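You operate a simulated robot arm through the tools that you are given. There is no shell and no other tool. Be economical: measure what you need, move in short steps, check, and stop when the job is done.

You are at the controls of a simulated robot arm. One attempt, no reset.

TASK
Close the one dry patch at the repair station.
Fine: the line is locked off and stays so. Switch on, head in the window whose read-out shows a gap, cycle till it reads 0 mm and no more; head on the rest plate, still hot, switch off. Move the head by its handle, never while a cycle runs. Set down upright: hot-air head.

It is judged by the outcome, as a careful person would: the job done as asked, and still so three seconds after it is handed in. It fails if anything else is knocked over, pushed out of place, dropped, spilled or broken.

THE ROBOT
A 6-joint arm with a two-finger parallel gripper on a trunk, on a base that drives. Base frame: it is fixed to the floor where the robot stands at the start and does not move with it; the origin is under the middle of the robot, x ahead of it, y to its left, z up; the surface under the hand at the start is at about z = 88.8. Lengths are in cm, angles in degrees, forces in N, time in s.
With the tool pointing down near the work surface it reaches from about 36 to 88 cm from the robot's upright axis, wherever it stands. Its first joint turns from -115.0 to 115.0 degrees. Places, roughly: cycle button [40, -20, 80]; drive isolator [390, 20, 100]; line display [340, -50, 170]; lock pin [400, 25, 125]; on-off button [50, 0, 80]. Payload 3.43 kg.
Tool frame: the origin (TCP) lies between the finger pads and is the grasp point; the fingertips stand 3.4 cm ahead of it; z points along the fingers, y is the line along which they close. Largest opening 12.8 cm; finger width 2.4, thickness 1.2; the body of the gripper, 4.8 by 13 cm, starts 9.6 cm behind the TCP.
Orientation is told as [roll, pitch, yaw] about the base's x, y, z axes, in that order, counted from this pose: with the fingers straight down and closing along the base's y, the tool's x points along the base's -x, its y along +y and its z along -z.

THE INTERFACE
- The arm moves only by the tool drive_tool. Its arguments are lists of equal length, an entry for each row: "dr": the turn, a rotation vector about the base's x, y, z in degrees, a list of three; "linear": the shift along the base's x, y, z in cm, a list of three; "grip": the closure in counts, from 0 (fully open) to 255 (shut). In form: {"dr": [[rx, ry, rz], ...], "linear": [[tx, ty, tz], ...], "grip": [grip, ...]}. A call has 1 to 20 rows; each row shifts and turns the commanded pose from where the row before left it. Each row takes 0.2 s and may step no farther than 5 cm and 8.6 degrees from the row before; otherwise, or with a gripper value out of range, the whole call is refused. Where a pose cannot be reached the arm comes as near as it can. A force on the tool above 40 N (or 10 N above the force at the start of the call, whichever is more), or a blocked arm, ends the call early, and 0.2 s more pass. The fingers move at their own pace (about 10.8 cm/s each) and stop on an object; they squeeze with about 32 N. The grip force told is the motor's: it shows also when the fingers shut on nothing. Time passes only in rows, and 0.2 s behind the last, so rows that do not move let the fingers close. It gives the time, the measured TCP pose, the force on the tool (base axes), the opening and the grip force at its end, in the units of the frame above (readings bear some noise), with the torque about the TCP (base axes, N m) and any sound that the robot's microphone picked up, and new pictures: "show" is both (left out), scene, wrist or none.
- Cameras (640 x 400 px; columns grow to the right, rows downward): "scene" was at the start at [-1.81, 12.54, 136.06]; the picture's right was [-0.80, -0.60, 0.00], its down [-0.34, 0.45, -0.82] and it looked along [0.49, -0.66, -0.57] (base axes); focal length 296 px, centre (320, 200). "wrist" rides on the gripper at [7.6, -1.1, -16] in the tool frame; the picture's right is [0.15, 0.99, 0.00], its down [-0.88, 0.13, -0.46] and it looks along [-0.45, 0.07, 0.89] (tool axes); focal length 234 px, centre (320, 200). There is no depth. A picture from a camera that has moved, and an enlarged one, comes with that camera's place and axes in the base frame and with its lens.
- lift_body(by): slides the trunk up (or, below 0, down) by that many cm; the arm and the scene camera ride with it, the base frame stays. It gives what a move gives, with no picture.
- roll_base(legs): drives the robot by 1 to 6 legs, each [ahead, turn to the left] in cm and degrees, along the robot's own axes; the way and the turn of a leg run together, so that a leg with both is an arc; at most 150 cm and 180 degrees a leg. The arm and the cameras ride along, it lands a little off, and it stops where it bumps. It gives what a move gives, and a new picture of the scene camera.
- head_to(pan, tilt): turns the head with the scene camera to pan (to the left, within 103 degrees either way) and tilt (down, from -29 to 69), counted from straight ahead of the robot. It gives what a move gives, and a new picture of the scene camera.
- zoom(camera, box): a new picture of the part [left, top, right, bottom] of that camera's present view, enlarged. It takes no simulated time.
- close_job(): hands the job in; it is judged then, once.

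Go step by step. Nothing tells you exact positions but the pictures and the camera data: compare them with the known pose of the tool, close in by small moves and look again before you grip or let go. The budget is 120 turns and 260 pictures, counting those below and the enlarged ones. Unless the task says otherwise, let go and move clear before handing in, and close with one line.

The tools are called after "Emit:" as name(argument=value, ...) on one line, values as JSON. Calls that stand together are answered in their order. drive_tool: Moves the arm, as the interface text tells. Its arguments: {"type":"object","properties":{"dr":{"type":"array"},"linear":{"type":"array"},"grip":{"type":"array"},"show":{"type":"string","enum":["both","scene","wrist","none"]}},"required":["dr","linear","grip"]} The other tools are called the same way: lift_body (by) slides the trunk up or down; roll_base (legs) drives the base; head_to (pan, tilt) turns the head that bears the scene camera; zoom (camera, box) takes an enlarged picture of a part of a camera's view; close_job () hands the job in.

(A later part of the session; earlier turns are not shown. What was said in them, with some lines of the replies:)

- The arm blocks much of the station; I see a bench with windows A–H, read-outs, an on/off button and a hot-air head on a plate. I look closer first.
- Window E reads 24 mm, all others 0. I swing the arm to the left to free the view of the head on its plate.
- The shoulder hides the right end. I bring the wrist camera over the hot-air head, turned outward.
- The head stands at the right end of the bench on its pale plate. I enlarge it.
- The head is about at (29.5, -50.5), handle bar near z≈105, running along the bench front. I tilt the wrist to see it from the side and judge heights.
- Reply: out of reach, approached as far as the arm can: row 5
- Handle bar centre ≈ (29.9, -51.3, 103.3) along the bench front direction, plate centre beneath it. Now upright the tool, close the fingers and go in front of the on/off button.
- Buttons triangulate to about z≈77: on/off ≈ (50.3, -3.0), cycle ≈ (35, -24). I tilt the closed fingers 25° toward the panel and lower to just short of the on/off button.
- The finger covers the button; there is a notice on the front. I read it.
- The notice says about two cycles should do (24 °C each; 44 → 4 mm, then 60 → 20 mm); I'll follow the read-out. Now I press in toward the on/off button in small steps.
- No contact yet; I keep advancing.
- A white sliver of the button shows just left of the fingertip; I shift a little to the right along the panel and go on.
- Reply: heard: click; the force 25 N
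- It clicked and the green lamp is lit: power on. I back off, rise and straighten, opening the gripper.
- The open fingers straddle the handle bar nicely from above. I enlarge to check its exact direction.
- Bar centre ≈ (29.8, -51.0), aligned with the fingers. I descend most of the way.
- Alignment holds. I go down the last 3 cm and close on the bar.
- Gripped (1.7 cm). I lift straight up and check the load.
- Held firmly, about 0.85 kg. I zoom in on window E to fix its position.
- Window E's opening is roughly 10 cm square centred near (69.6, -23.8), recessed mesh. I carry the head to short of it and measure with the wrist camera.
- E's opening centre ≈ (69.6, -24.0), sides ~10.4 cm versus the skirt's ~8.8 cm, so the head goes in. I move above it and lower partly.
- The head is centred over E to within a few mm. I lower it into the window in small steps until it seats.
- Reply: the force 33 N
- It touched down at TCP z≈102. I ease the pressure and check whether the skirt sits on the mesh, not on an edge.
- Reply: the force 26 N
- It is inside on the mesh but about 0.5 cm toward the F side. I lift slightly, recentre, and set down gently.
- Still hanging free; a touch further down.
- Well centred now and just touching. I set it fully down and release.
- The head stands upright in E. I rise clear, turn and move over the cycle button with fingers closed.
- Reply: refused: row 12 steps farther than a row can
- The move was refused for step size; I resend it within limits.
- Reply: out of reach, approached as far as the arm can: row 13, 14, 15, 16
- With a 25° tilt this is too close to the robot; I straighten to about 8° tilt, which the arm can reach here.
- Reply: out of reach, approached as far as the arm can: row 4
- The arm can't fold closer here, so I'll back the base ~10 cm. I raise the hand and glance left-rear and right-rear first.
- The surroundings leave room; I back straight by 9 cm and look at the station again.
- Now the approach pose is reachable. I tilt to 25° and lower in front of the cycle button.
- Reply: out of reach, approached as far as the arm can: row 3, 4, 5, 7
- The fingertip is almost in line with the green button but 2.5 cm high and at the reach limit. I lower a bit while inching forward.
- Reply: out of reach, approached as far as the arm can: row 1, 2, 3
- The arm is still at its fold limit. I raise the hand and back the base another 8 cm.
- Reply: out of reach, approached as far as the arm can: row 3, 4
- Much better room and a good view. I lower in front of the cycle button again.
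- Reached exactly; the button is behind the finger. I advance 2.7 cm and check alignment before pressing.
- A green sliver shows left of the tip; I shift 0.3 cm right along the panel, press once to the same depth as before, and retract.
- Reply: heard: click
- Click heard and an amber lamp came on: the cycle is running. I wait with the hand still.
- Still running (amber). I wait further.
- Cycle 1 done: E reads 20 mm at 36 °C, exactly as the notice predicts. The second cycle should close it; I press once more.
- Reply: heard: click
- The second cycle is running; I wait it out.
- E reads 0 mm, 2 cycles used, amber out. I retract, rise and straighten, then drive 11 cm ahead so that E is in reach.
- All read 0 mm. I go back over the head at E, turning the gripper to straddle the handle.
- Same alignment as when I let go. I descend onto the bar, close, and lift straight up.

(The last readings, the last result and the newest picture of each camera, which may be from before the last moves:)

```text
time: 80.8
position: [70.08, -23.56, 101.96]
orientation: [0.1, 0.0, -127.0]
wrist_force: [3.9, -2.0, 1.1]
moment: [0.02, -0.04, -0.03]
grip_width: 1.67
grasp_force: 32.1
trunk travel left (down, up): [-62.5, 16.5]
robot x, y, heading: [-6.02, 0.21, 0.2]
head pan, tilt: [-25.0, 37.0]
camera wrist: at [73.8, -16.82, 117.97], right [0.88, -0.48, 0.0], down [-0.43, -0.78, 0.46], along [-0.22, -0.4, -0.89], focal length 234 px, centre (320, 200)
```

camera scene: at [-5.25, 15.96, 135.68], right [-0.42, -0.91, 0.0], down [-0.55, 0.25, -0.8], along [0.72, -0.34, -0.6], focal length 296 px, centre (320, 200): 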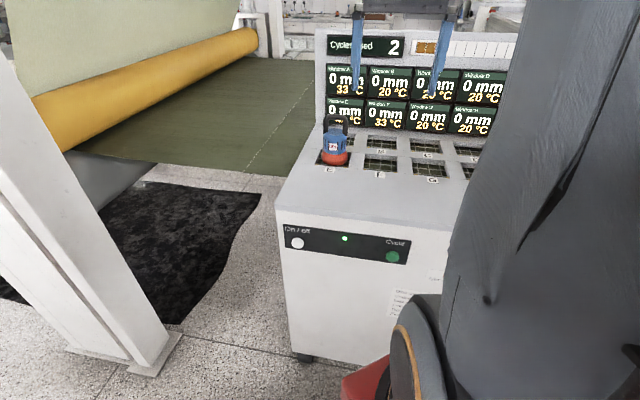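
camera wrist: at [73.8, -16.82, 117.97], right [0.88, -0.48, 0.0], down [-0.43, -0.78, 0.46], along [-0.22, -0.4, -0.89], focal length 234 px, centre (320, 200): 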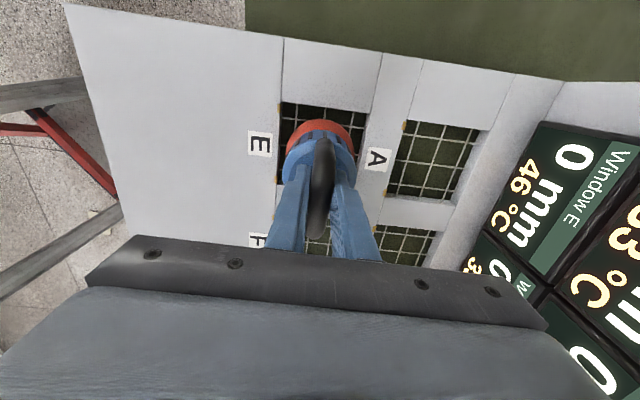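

Gripped. I lift and carry it back over the rest plate.

Emit:
drive_tool(dr=[[0, 0, 0], [0, 0, 0], [0, 0, 0], [0, 0, 0], [0, 0, 0], [0, 0, 0], [0, 0, 0], [0, 0, 0], [0, 0, 0], [0, 0, 0], [0, 0, 0], [0, 0, 0], [0, 0, 0], [0, 0, 0], [0, 0, 0], [0, 0, 0], [0, 0, 0], [0, 0, 0]], linear=[[0, 0, 1], [0, 0, 3], [0, 0, 4], [0, 0, 3.5], [-1.6, -1.1, 0], [-3.1, -2.1, 0], [-3.1, -2.1, 0], [-3.1, -2.1, 0], [-3.1, -2.1, 0], [-3.1, -2.1, 0], [-3.1, -2.1, 0], [-3.1, -2.1, 0], [-3.1, -2.1, 0], [-3.1, -2.1, 0], [-3.1, -2.1, 0], [-3.1, -2.1, 0], [-3.1, -2.1, 0], [-1.55, -1.05, 0]], grip=[255, 255, 255, 255, 255, 255, 255, 255, 255, 255, 255, 255, 255, 255, 255, 255, 255, 255])

Emit:
zoom(camera="wrist", box=[250, 60, 390, 200])

```text
time: 84.6
position: [29.87, -50.97, 113.46]
orientation: [0.0, 0.0, -127.0]
wrist_force: [-0.8, -0.3, -10.4]
moment: [0.05, -0.01, -0.02]
grip_width: 1.71
grasp_force: 32.1
trunk travel left (down, up): [-62.5, 16.5]
robot x, y, heading: [-5.66, -0.05, 0.1]
head pan, tilt: [-25.0, 37.0]
camera scene: at [-5.2, 15.93, 135.68], right [-0.42, -0.91, 0.0], down [-0.55, 0.25, -0.8], along [0.72, -0.34, -0.6], focal length 296 px, centre (320, 200)
camera wrist: at [33.49, -44.14, 129.36], right [0.88, -0.48, 0.0], down [-0.43, -0.78, 0.46], along [-0.22, -0.4, -0.89], focal length 234 px, centre (320, 200)
```

scene: 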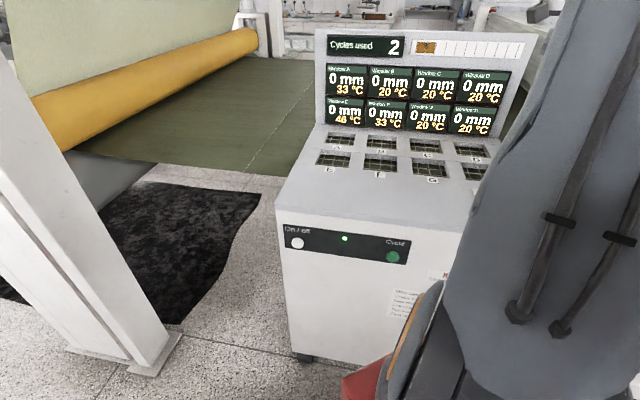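
wrist: 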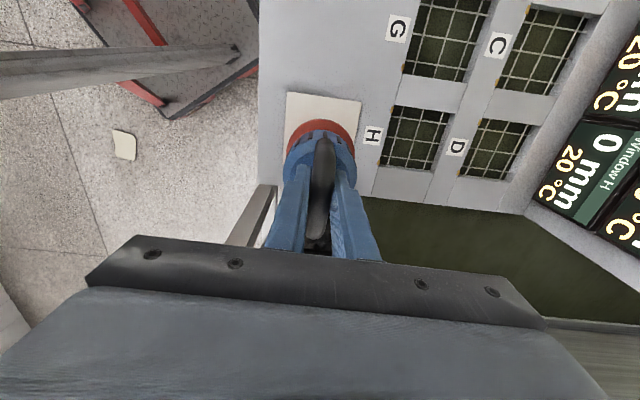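

```text
2.86 times, centred on (320, 130) of wrist
camera zoom: at [33.49, -44.14, 129.36], right [0.88, -0.48, 0.0], down [-0.43, -0.78, 0.46], along [-0.22, -0.4, -0.89], focal length 669 px, centre (320, 400)
```

zoom: 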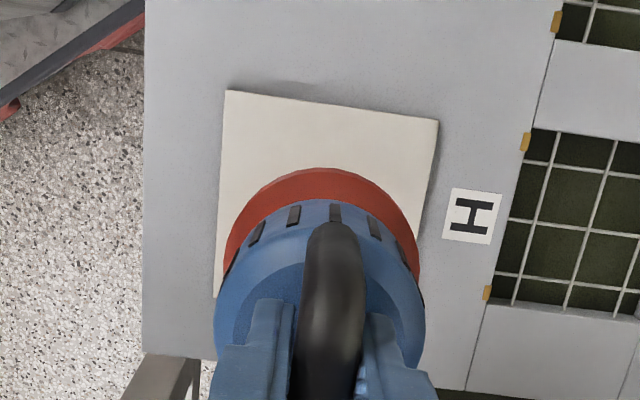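

Right over the plate as at the start. I lower to just above contact height, then set down gently.

Emit:
drive_tool(dr=[[0, 0, 0], [0, 0, 0], [0, 0, 0], [0, 0, 0], [0, 0, 0]], linear=[[-0.1, 0.15, -3], [0, 0, -3.5], [0, 0, -2.5], [0, 0, -0.6], [0, 0, 0]], grip=[255, 255, 255, 255, 255], show="wrist")

Emit:
drive_tool(dr=[[0, 0, 0], [0, 0, 0], [0, 0, 0]], linear=[[0, 0, -0.2], [0, 0, -0.15], [0, 0, 0]], grip=[255, 255, 255], show="none")

```text
time: 85.8
position: [29.68, -50.94, 103.76]
orientation: [0.0, -0.1, -127.1]
wrist_force: [-0.2, -0.8, -10.5]
moment: [0.09, -0.05, 0.01]
grip_width: 1.67
grasp_force: 32.2
trunk travel left (down, up): [-62.5, 16.5]
robot x, y, heading: [-5.81, -0.03, 0.1]
head pan, tilt: [-25.0, 37.0]
camera wrist: at [33.38, -44.05, 119.77], right [0.88, -0.48, 0.0], down [-0.43, -0.78, 0.46], along [-0.22, -0.4, -0.89], focal length 234 px, centre (320, 200)
```

wrist: 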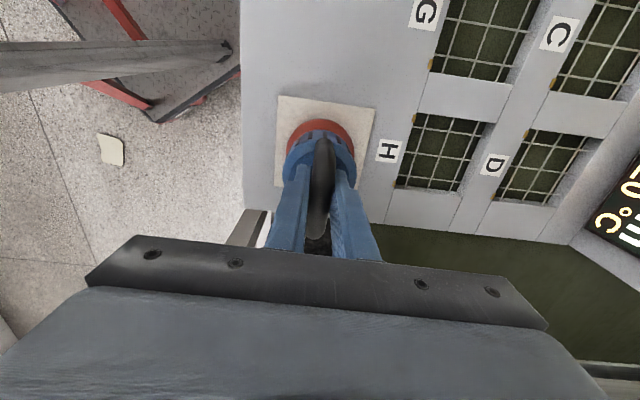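

```text
time: 86.6
position: [29.68, -50.83, 103.51]
orientation: [0.0, 0.1, -126.9]
wrist_force: [-0.6, -0.2, -11.1]
moment: [0.06, -0.03, -0.01]
grip_width: 1.7
grasp_force: 32.1
trunk travel left (down, up): [-62.5, 16.5]
robot x, y, heading: [-6.43, -0.1, -0.0]
head pan, tilt: [-25.0, 37.0]
```

Still hanging by a hair; a little lower.

Emit:
drive_tool(dr=[[0, 0, 0], [0, 0, 0], [0, 0, 0]], linear=[[0, 0, -0.15], [0, 0, -0.1], [0, 0, 0]], grip=[255, 255, 255], show="none")

```text
time: 87.4
position: [29.65, -50.75, 103.21]
orientation: [-0.1, 0.0, -127.0]
wrist_force: [-0.1, 0.4, -10.5]
moment: [0.06, -0.06, 0.0]
grip_width: 1.71
grasp_force: 31.6
trunk travel left (down, up): [-62.5, 16.5]
robot x, y, heading: [-6.4, -0.17, 0.0]
head pan, tilt: [-25.0, 37.0]
```

Emit:
drive_tool(dr=[[0, 0, 0], [0, 0, 0], [0, 0, 0]], linear=[[0, 0, -0.15], [0, 0, -0.1], [0, 0, 0]], grip=[255, 255, 255], show="none")

```text
time: 88.2
position: [29.68, -50.63, 103.12]
orientation: [0.1, -0.1, -127.0]
wrist_force: [0.3, -1.2, -3.0]
moment: [0.1, 0.1, 0.03]
grip_width: 1.67
grasp_force: 31.7
trunk travel left (down, up): [-62.5, 16.5]
robot x, y, heading: [-6.09, -0.03, 0.0]
head pan, tilt: [-25.0, 37.0]
```

The plate now carries it. A last 0.1 cm, then release and rise.

Emit:
drive_tool(dr=[[0, 0, 0], [0, 0, 0], [0, 0, 0], [0, 0, 0], [0, 0, 0]], linear=[[0, 0, -0.12], [0, 0, 0], [0, 0, 0], [0, 0, 0], [0, 0, 0]], grip=[255, 200, 120, 0, 0], show="none")

Emit:
drive_tool(dr=[[0, 0, 0], [0, 0, 0], [0, 0, 0], [0, 0, 0], [0, 0, 0]], linear=[[0, 0, 1.5], [0, 0, 4], [0, 0, 4.5], [0, 0, 4.5], [0, 0, 4.5]], grip=[0, 0, 0, 0, 0], show="wrist")

Emit:
zoom(camera="wrist", box=[250, 60, 390, 200])

```text
time: 89.4
position: [29.62, -50.85, 102.8]
orientation: [0.0, 0.0, -126.9]
wrist_force: [1.1, 0.5, 0.8]
moment: [0.01, -0.02, -0.01]
grip_width: 12.82
grasp_force: 0.0
trunk travel left (down, up): [-62.5, 16.5]
robot x, y, heading: [-6.01, -0.4, 0.1]
head pan, tilt: [-25.0, 37.0]
```

```text
time: 90.6
position: [29.77, -50.93, 121.81]
orientation: [0.0, 0.0, -127.0]
wrist_force: [0.2, -0.1, -1.2]
moment: [0.02, 0.08, -0.03]
grip_width: 12.78
grasp_force: 0.1
trunk travel left (down, up): [-62.5, 16.5]
robot x, y, heading: [-6.06, -0.13, 0.1]
head pan, tilt: [-25.0, 37.0]
camera wrist: at [33.37, -44.14, 137.79], right [0.88, -0.48, 0.0], down [-0.43, -0.78, 0.46], along [-0.22, -0.4, -0.89], focal length 234 px, centre (320, 200)
```

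wrist: 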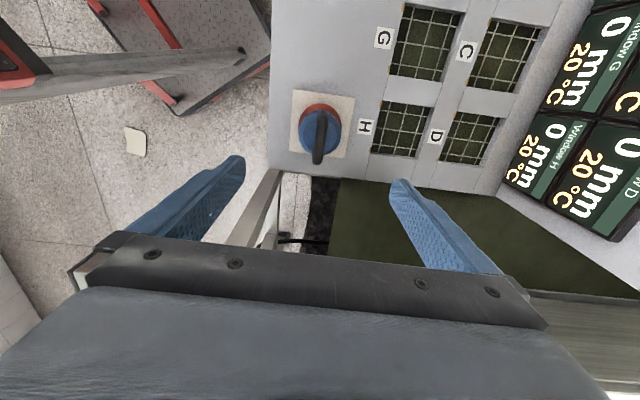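

```text
2.86 times, centred on (320, 130) of wrist
camera zoom: at [33.37, -44.14, 137.79], right [0.88, -0.48, 0.0], down [-0.43, -0.78, 0.46], along [-0.22, -0.4, -0.89], focal length 669 px, centre (320, 400)
```

zoom: 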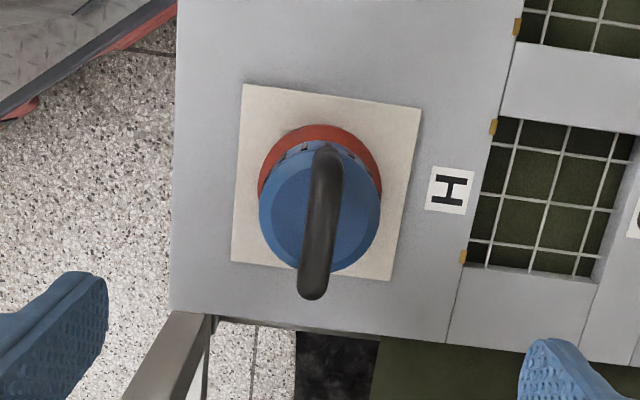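

The head stands upright, centred on the plate. Now back to the on/off button.

Emit:
drive_tool(dr=[[0, 0, 7.5], [0, 0, 7.5], [0, 0, 7.5], [0, 0, 7.5], [0, 0, 7.5], [0, 0, 7.5], [0, 0, 7.5], [0, 0, 7.5], [0, 0, 7.5], [0, 0, 7.5], [0, 0, 7.5], [0, 0, 7.5]], linear=[[1.32, 4.25, 0], [1.32, 4.25, 0], [1.32, 4.25, 0], [1.32, 4.25, 0], [1.32, 4.25, 0], [1.32, 4.25, 0], [1.32, 4.25, 0], [1.32, 4.25, 0], [1.32, 4.25, 0], [1.32, 4.25, 0], [1.32, 4.25, 0], [1.32, 4.25, 0]], grip=[0, 0, 0, 255, 255, 255, 255, 255, 255, 255, 255, 255], show="none")

Emit:
drive_tool(dr=[[-3.75, -5, 0], [-3.75, -5, 0], [-3.75, -5, 0], [-3.75, -5, 0], [0, 0, 0], [0, 0, 0], [0, 0, 0], [0, 0, 0], [0, 0, 0], [0, 0, 0]], linear=[[0, 0, -4], [0, 0, -4], [0, 0, -4.5], [0, 0, -4.5], [0, 0, -4.5], [0, 0, -4.5], [0, 0, -4.5], [0, 0, -4.5], [0, 0, -4.5], [0, 0, -2.2]], grip=[255, 255, 255, 255, 255, 255, 255, 255, 255, 255], show="wrist")

```text
time: 93.2
position: [45.62, 0.23, 121.9]
orientation: [0.0, 0.0, -36.9]
wrist_force: [-0.2, -0.6, -0.4]
moment: [0.06, -0.02, 0.01]
grip_width: 0.0
grasp_force: 31.4
trunk travel left (down, up): [-62.5, 16.5]
robot x, y, heading: [-6.31, 0.27, -0.0]
head pan, tilt: [-25.0, 37.0]
```

```text
time: 95.4
position: [45.48, 0.17, 80.0]
orientation: [0.1, -25.0, -37.1]
wrist_force: [-1.0, 0.1, 1.6]
moment: [0.01, -0.03, 0.02]
grip_width: 0.0
grasp_force: 32.5
trunk travel left (down, up): [-62.5, 16.5]
robot x, y, heading: [-6.05, -0.02, 0.1]
head pan, tilt: [-25.0, 37.0]
camera wrist: at [33.87, 7.56, 91.32], right [0.49, 0.87, -0.06], down [0.56, -0.26, 0.79], along [0.67, -0.42, -0.62], focal length 234 px, centre (320, 200)
```

wrist: 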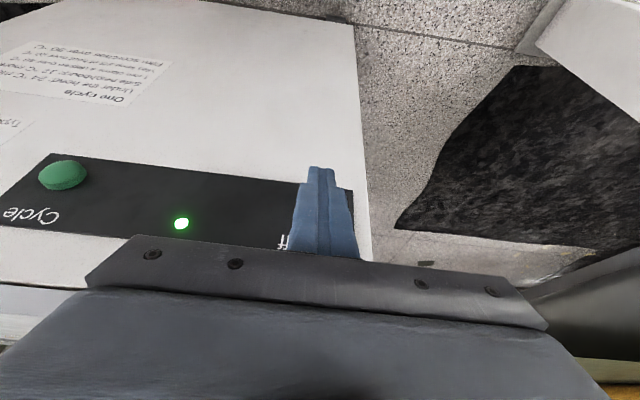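

In place. I advance and press once to the same depth, then retract.

Emit:
drive_tool(dr=[[0, 0, 0], [0, 0, 0], [0, 0, 0], [0, 0, 0], [0, 0, 0], [0, 0, 0], [0, 0, 0], [0, 0, 0], [0, 0, 0], [0, 0, 0], [0, 0, 0], [0, 0, 0]], linear=[[0.4, -0.3, 0], [0.4, -0.3, 0], [0.4, -0.3, 0], [0.4, -0.3, 0], [0.4, -0.3, 0], [0.24, -0.18, 0], [0.24, -0.18, 0], [0.24, -0.18, 0], [0.24, -0.18, 0], [0.24, -0.18, 0], [0.16, -0.12, 0], [-2.4, 1.8, 0]], grip=[255, 255, 255, 255, 255, 255, 255, 255, 255, 255, 255, 255], show="wrist")

```text
time: 98.0
position: [46.64, -0.63, 80.28]
orientation: [0.1, -25.0, -36.9]
wrist_force: [0.2, -0.4, -0.5]
moment: [0.01, 0.03, -0.03]
grip_width: 0.0
grasp_force: 31.4
trunk travel left (down, up): [-62.5, 16.5]
robot x, y, heading: [-6.14, 0.07, -0.0]
head pan, tilt: [-25.0, 37.0]
heard: click
camera wrist: at [34.98, 6.75, 91.43], right [0.49, 0.87, -0.06], down [0.56, -0.26, 0.79], along [0.67, -0.42, -0.62], focal length 234 px, centre (320, 200)
```

wrist: 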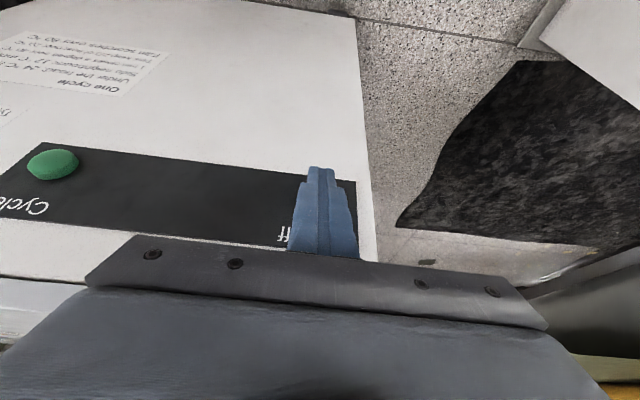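

Click, and the lamp is out: switched off. I move clear and take a last look.

Emit:
drive_tool(dr=[[0, 0, 0], [0, 0, 0], [0, 0, 0], [0, 0, 0], [0, 0, 0], [3.75, 5, 0], [3.75, 5, 0], [3.75, 5, 0], [3.75, 5, 0]], linear=[[-2, 1.5, 0], [0, 0, 4.5], [0, 0, 4.5], [0, 0, 4.5], [0, 0, 4.5], [0, 0, 4.5], [0, 0, 4.5], [0, 0, 4.5], [0, 0, 4.5]], grip=[255, 255, 255, 255, 255, 255, 255, 255, 255], show="both")

```text
time: 100.0
position: [44.46, 1.03, 116.17]
orientation: [0.0, 0.1, -37.0]
wrist_force: [-0.2, -0.6, 0.2]
moment: [-0.02, 0.02, -0.03]
grip_width: 0.0
grasp_force: 31.7
trunk travel left (down, up): [-62.5, 16.5]
robot x, y, heading: [-6.38, 0.27, 0.0]
head pan, tilt: [-25.0, 37.0]
camera scene: at [-5.24, 15.98, 135.67], right [-0.42, -0.91, 0.0], down [-0.55, 0.25, -0.8], along [0.72, -0.34, -0.6], focal length 296 px, centre (320, 200)
camera wrist: at [37.72, 4.69, 132.29], right [0.48, 0.88, 0.0], down [0.78, -0.43, 0.45], along [0.4, -0.22, -0.89], focal length 234 px, centre (320, 200)
```

scene: 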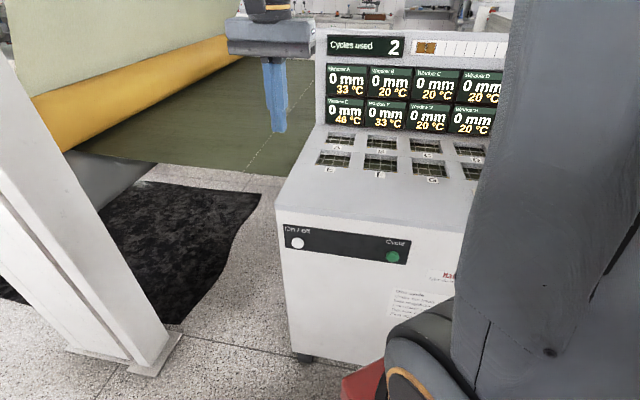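
wrist: 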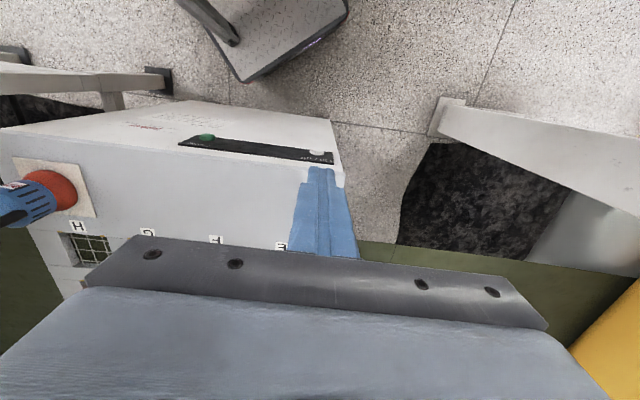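

All windows read 0 mm after 2 cycles, the lamps are out, and the head stands upright on its rest plate. The arm is clear, so I hand in.

Emit:
close_job()

```text
The job is handed in.
```

The dry patch in window E is closed: it went from 24 mm to 0 mm in two cycles. The hot-air head is upright on its rest plate, the station is switched off, and I left the line lock-off alone.
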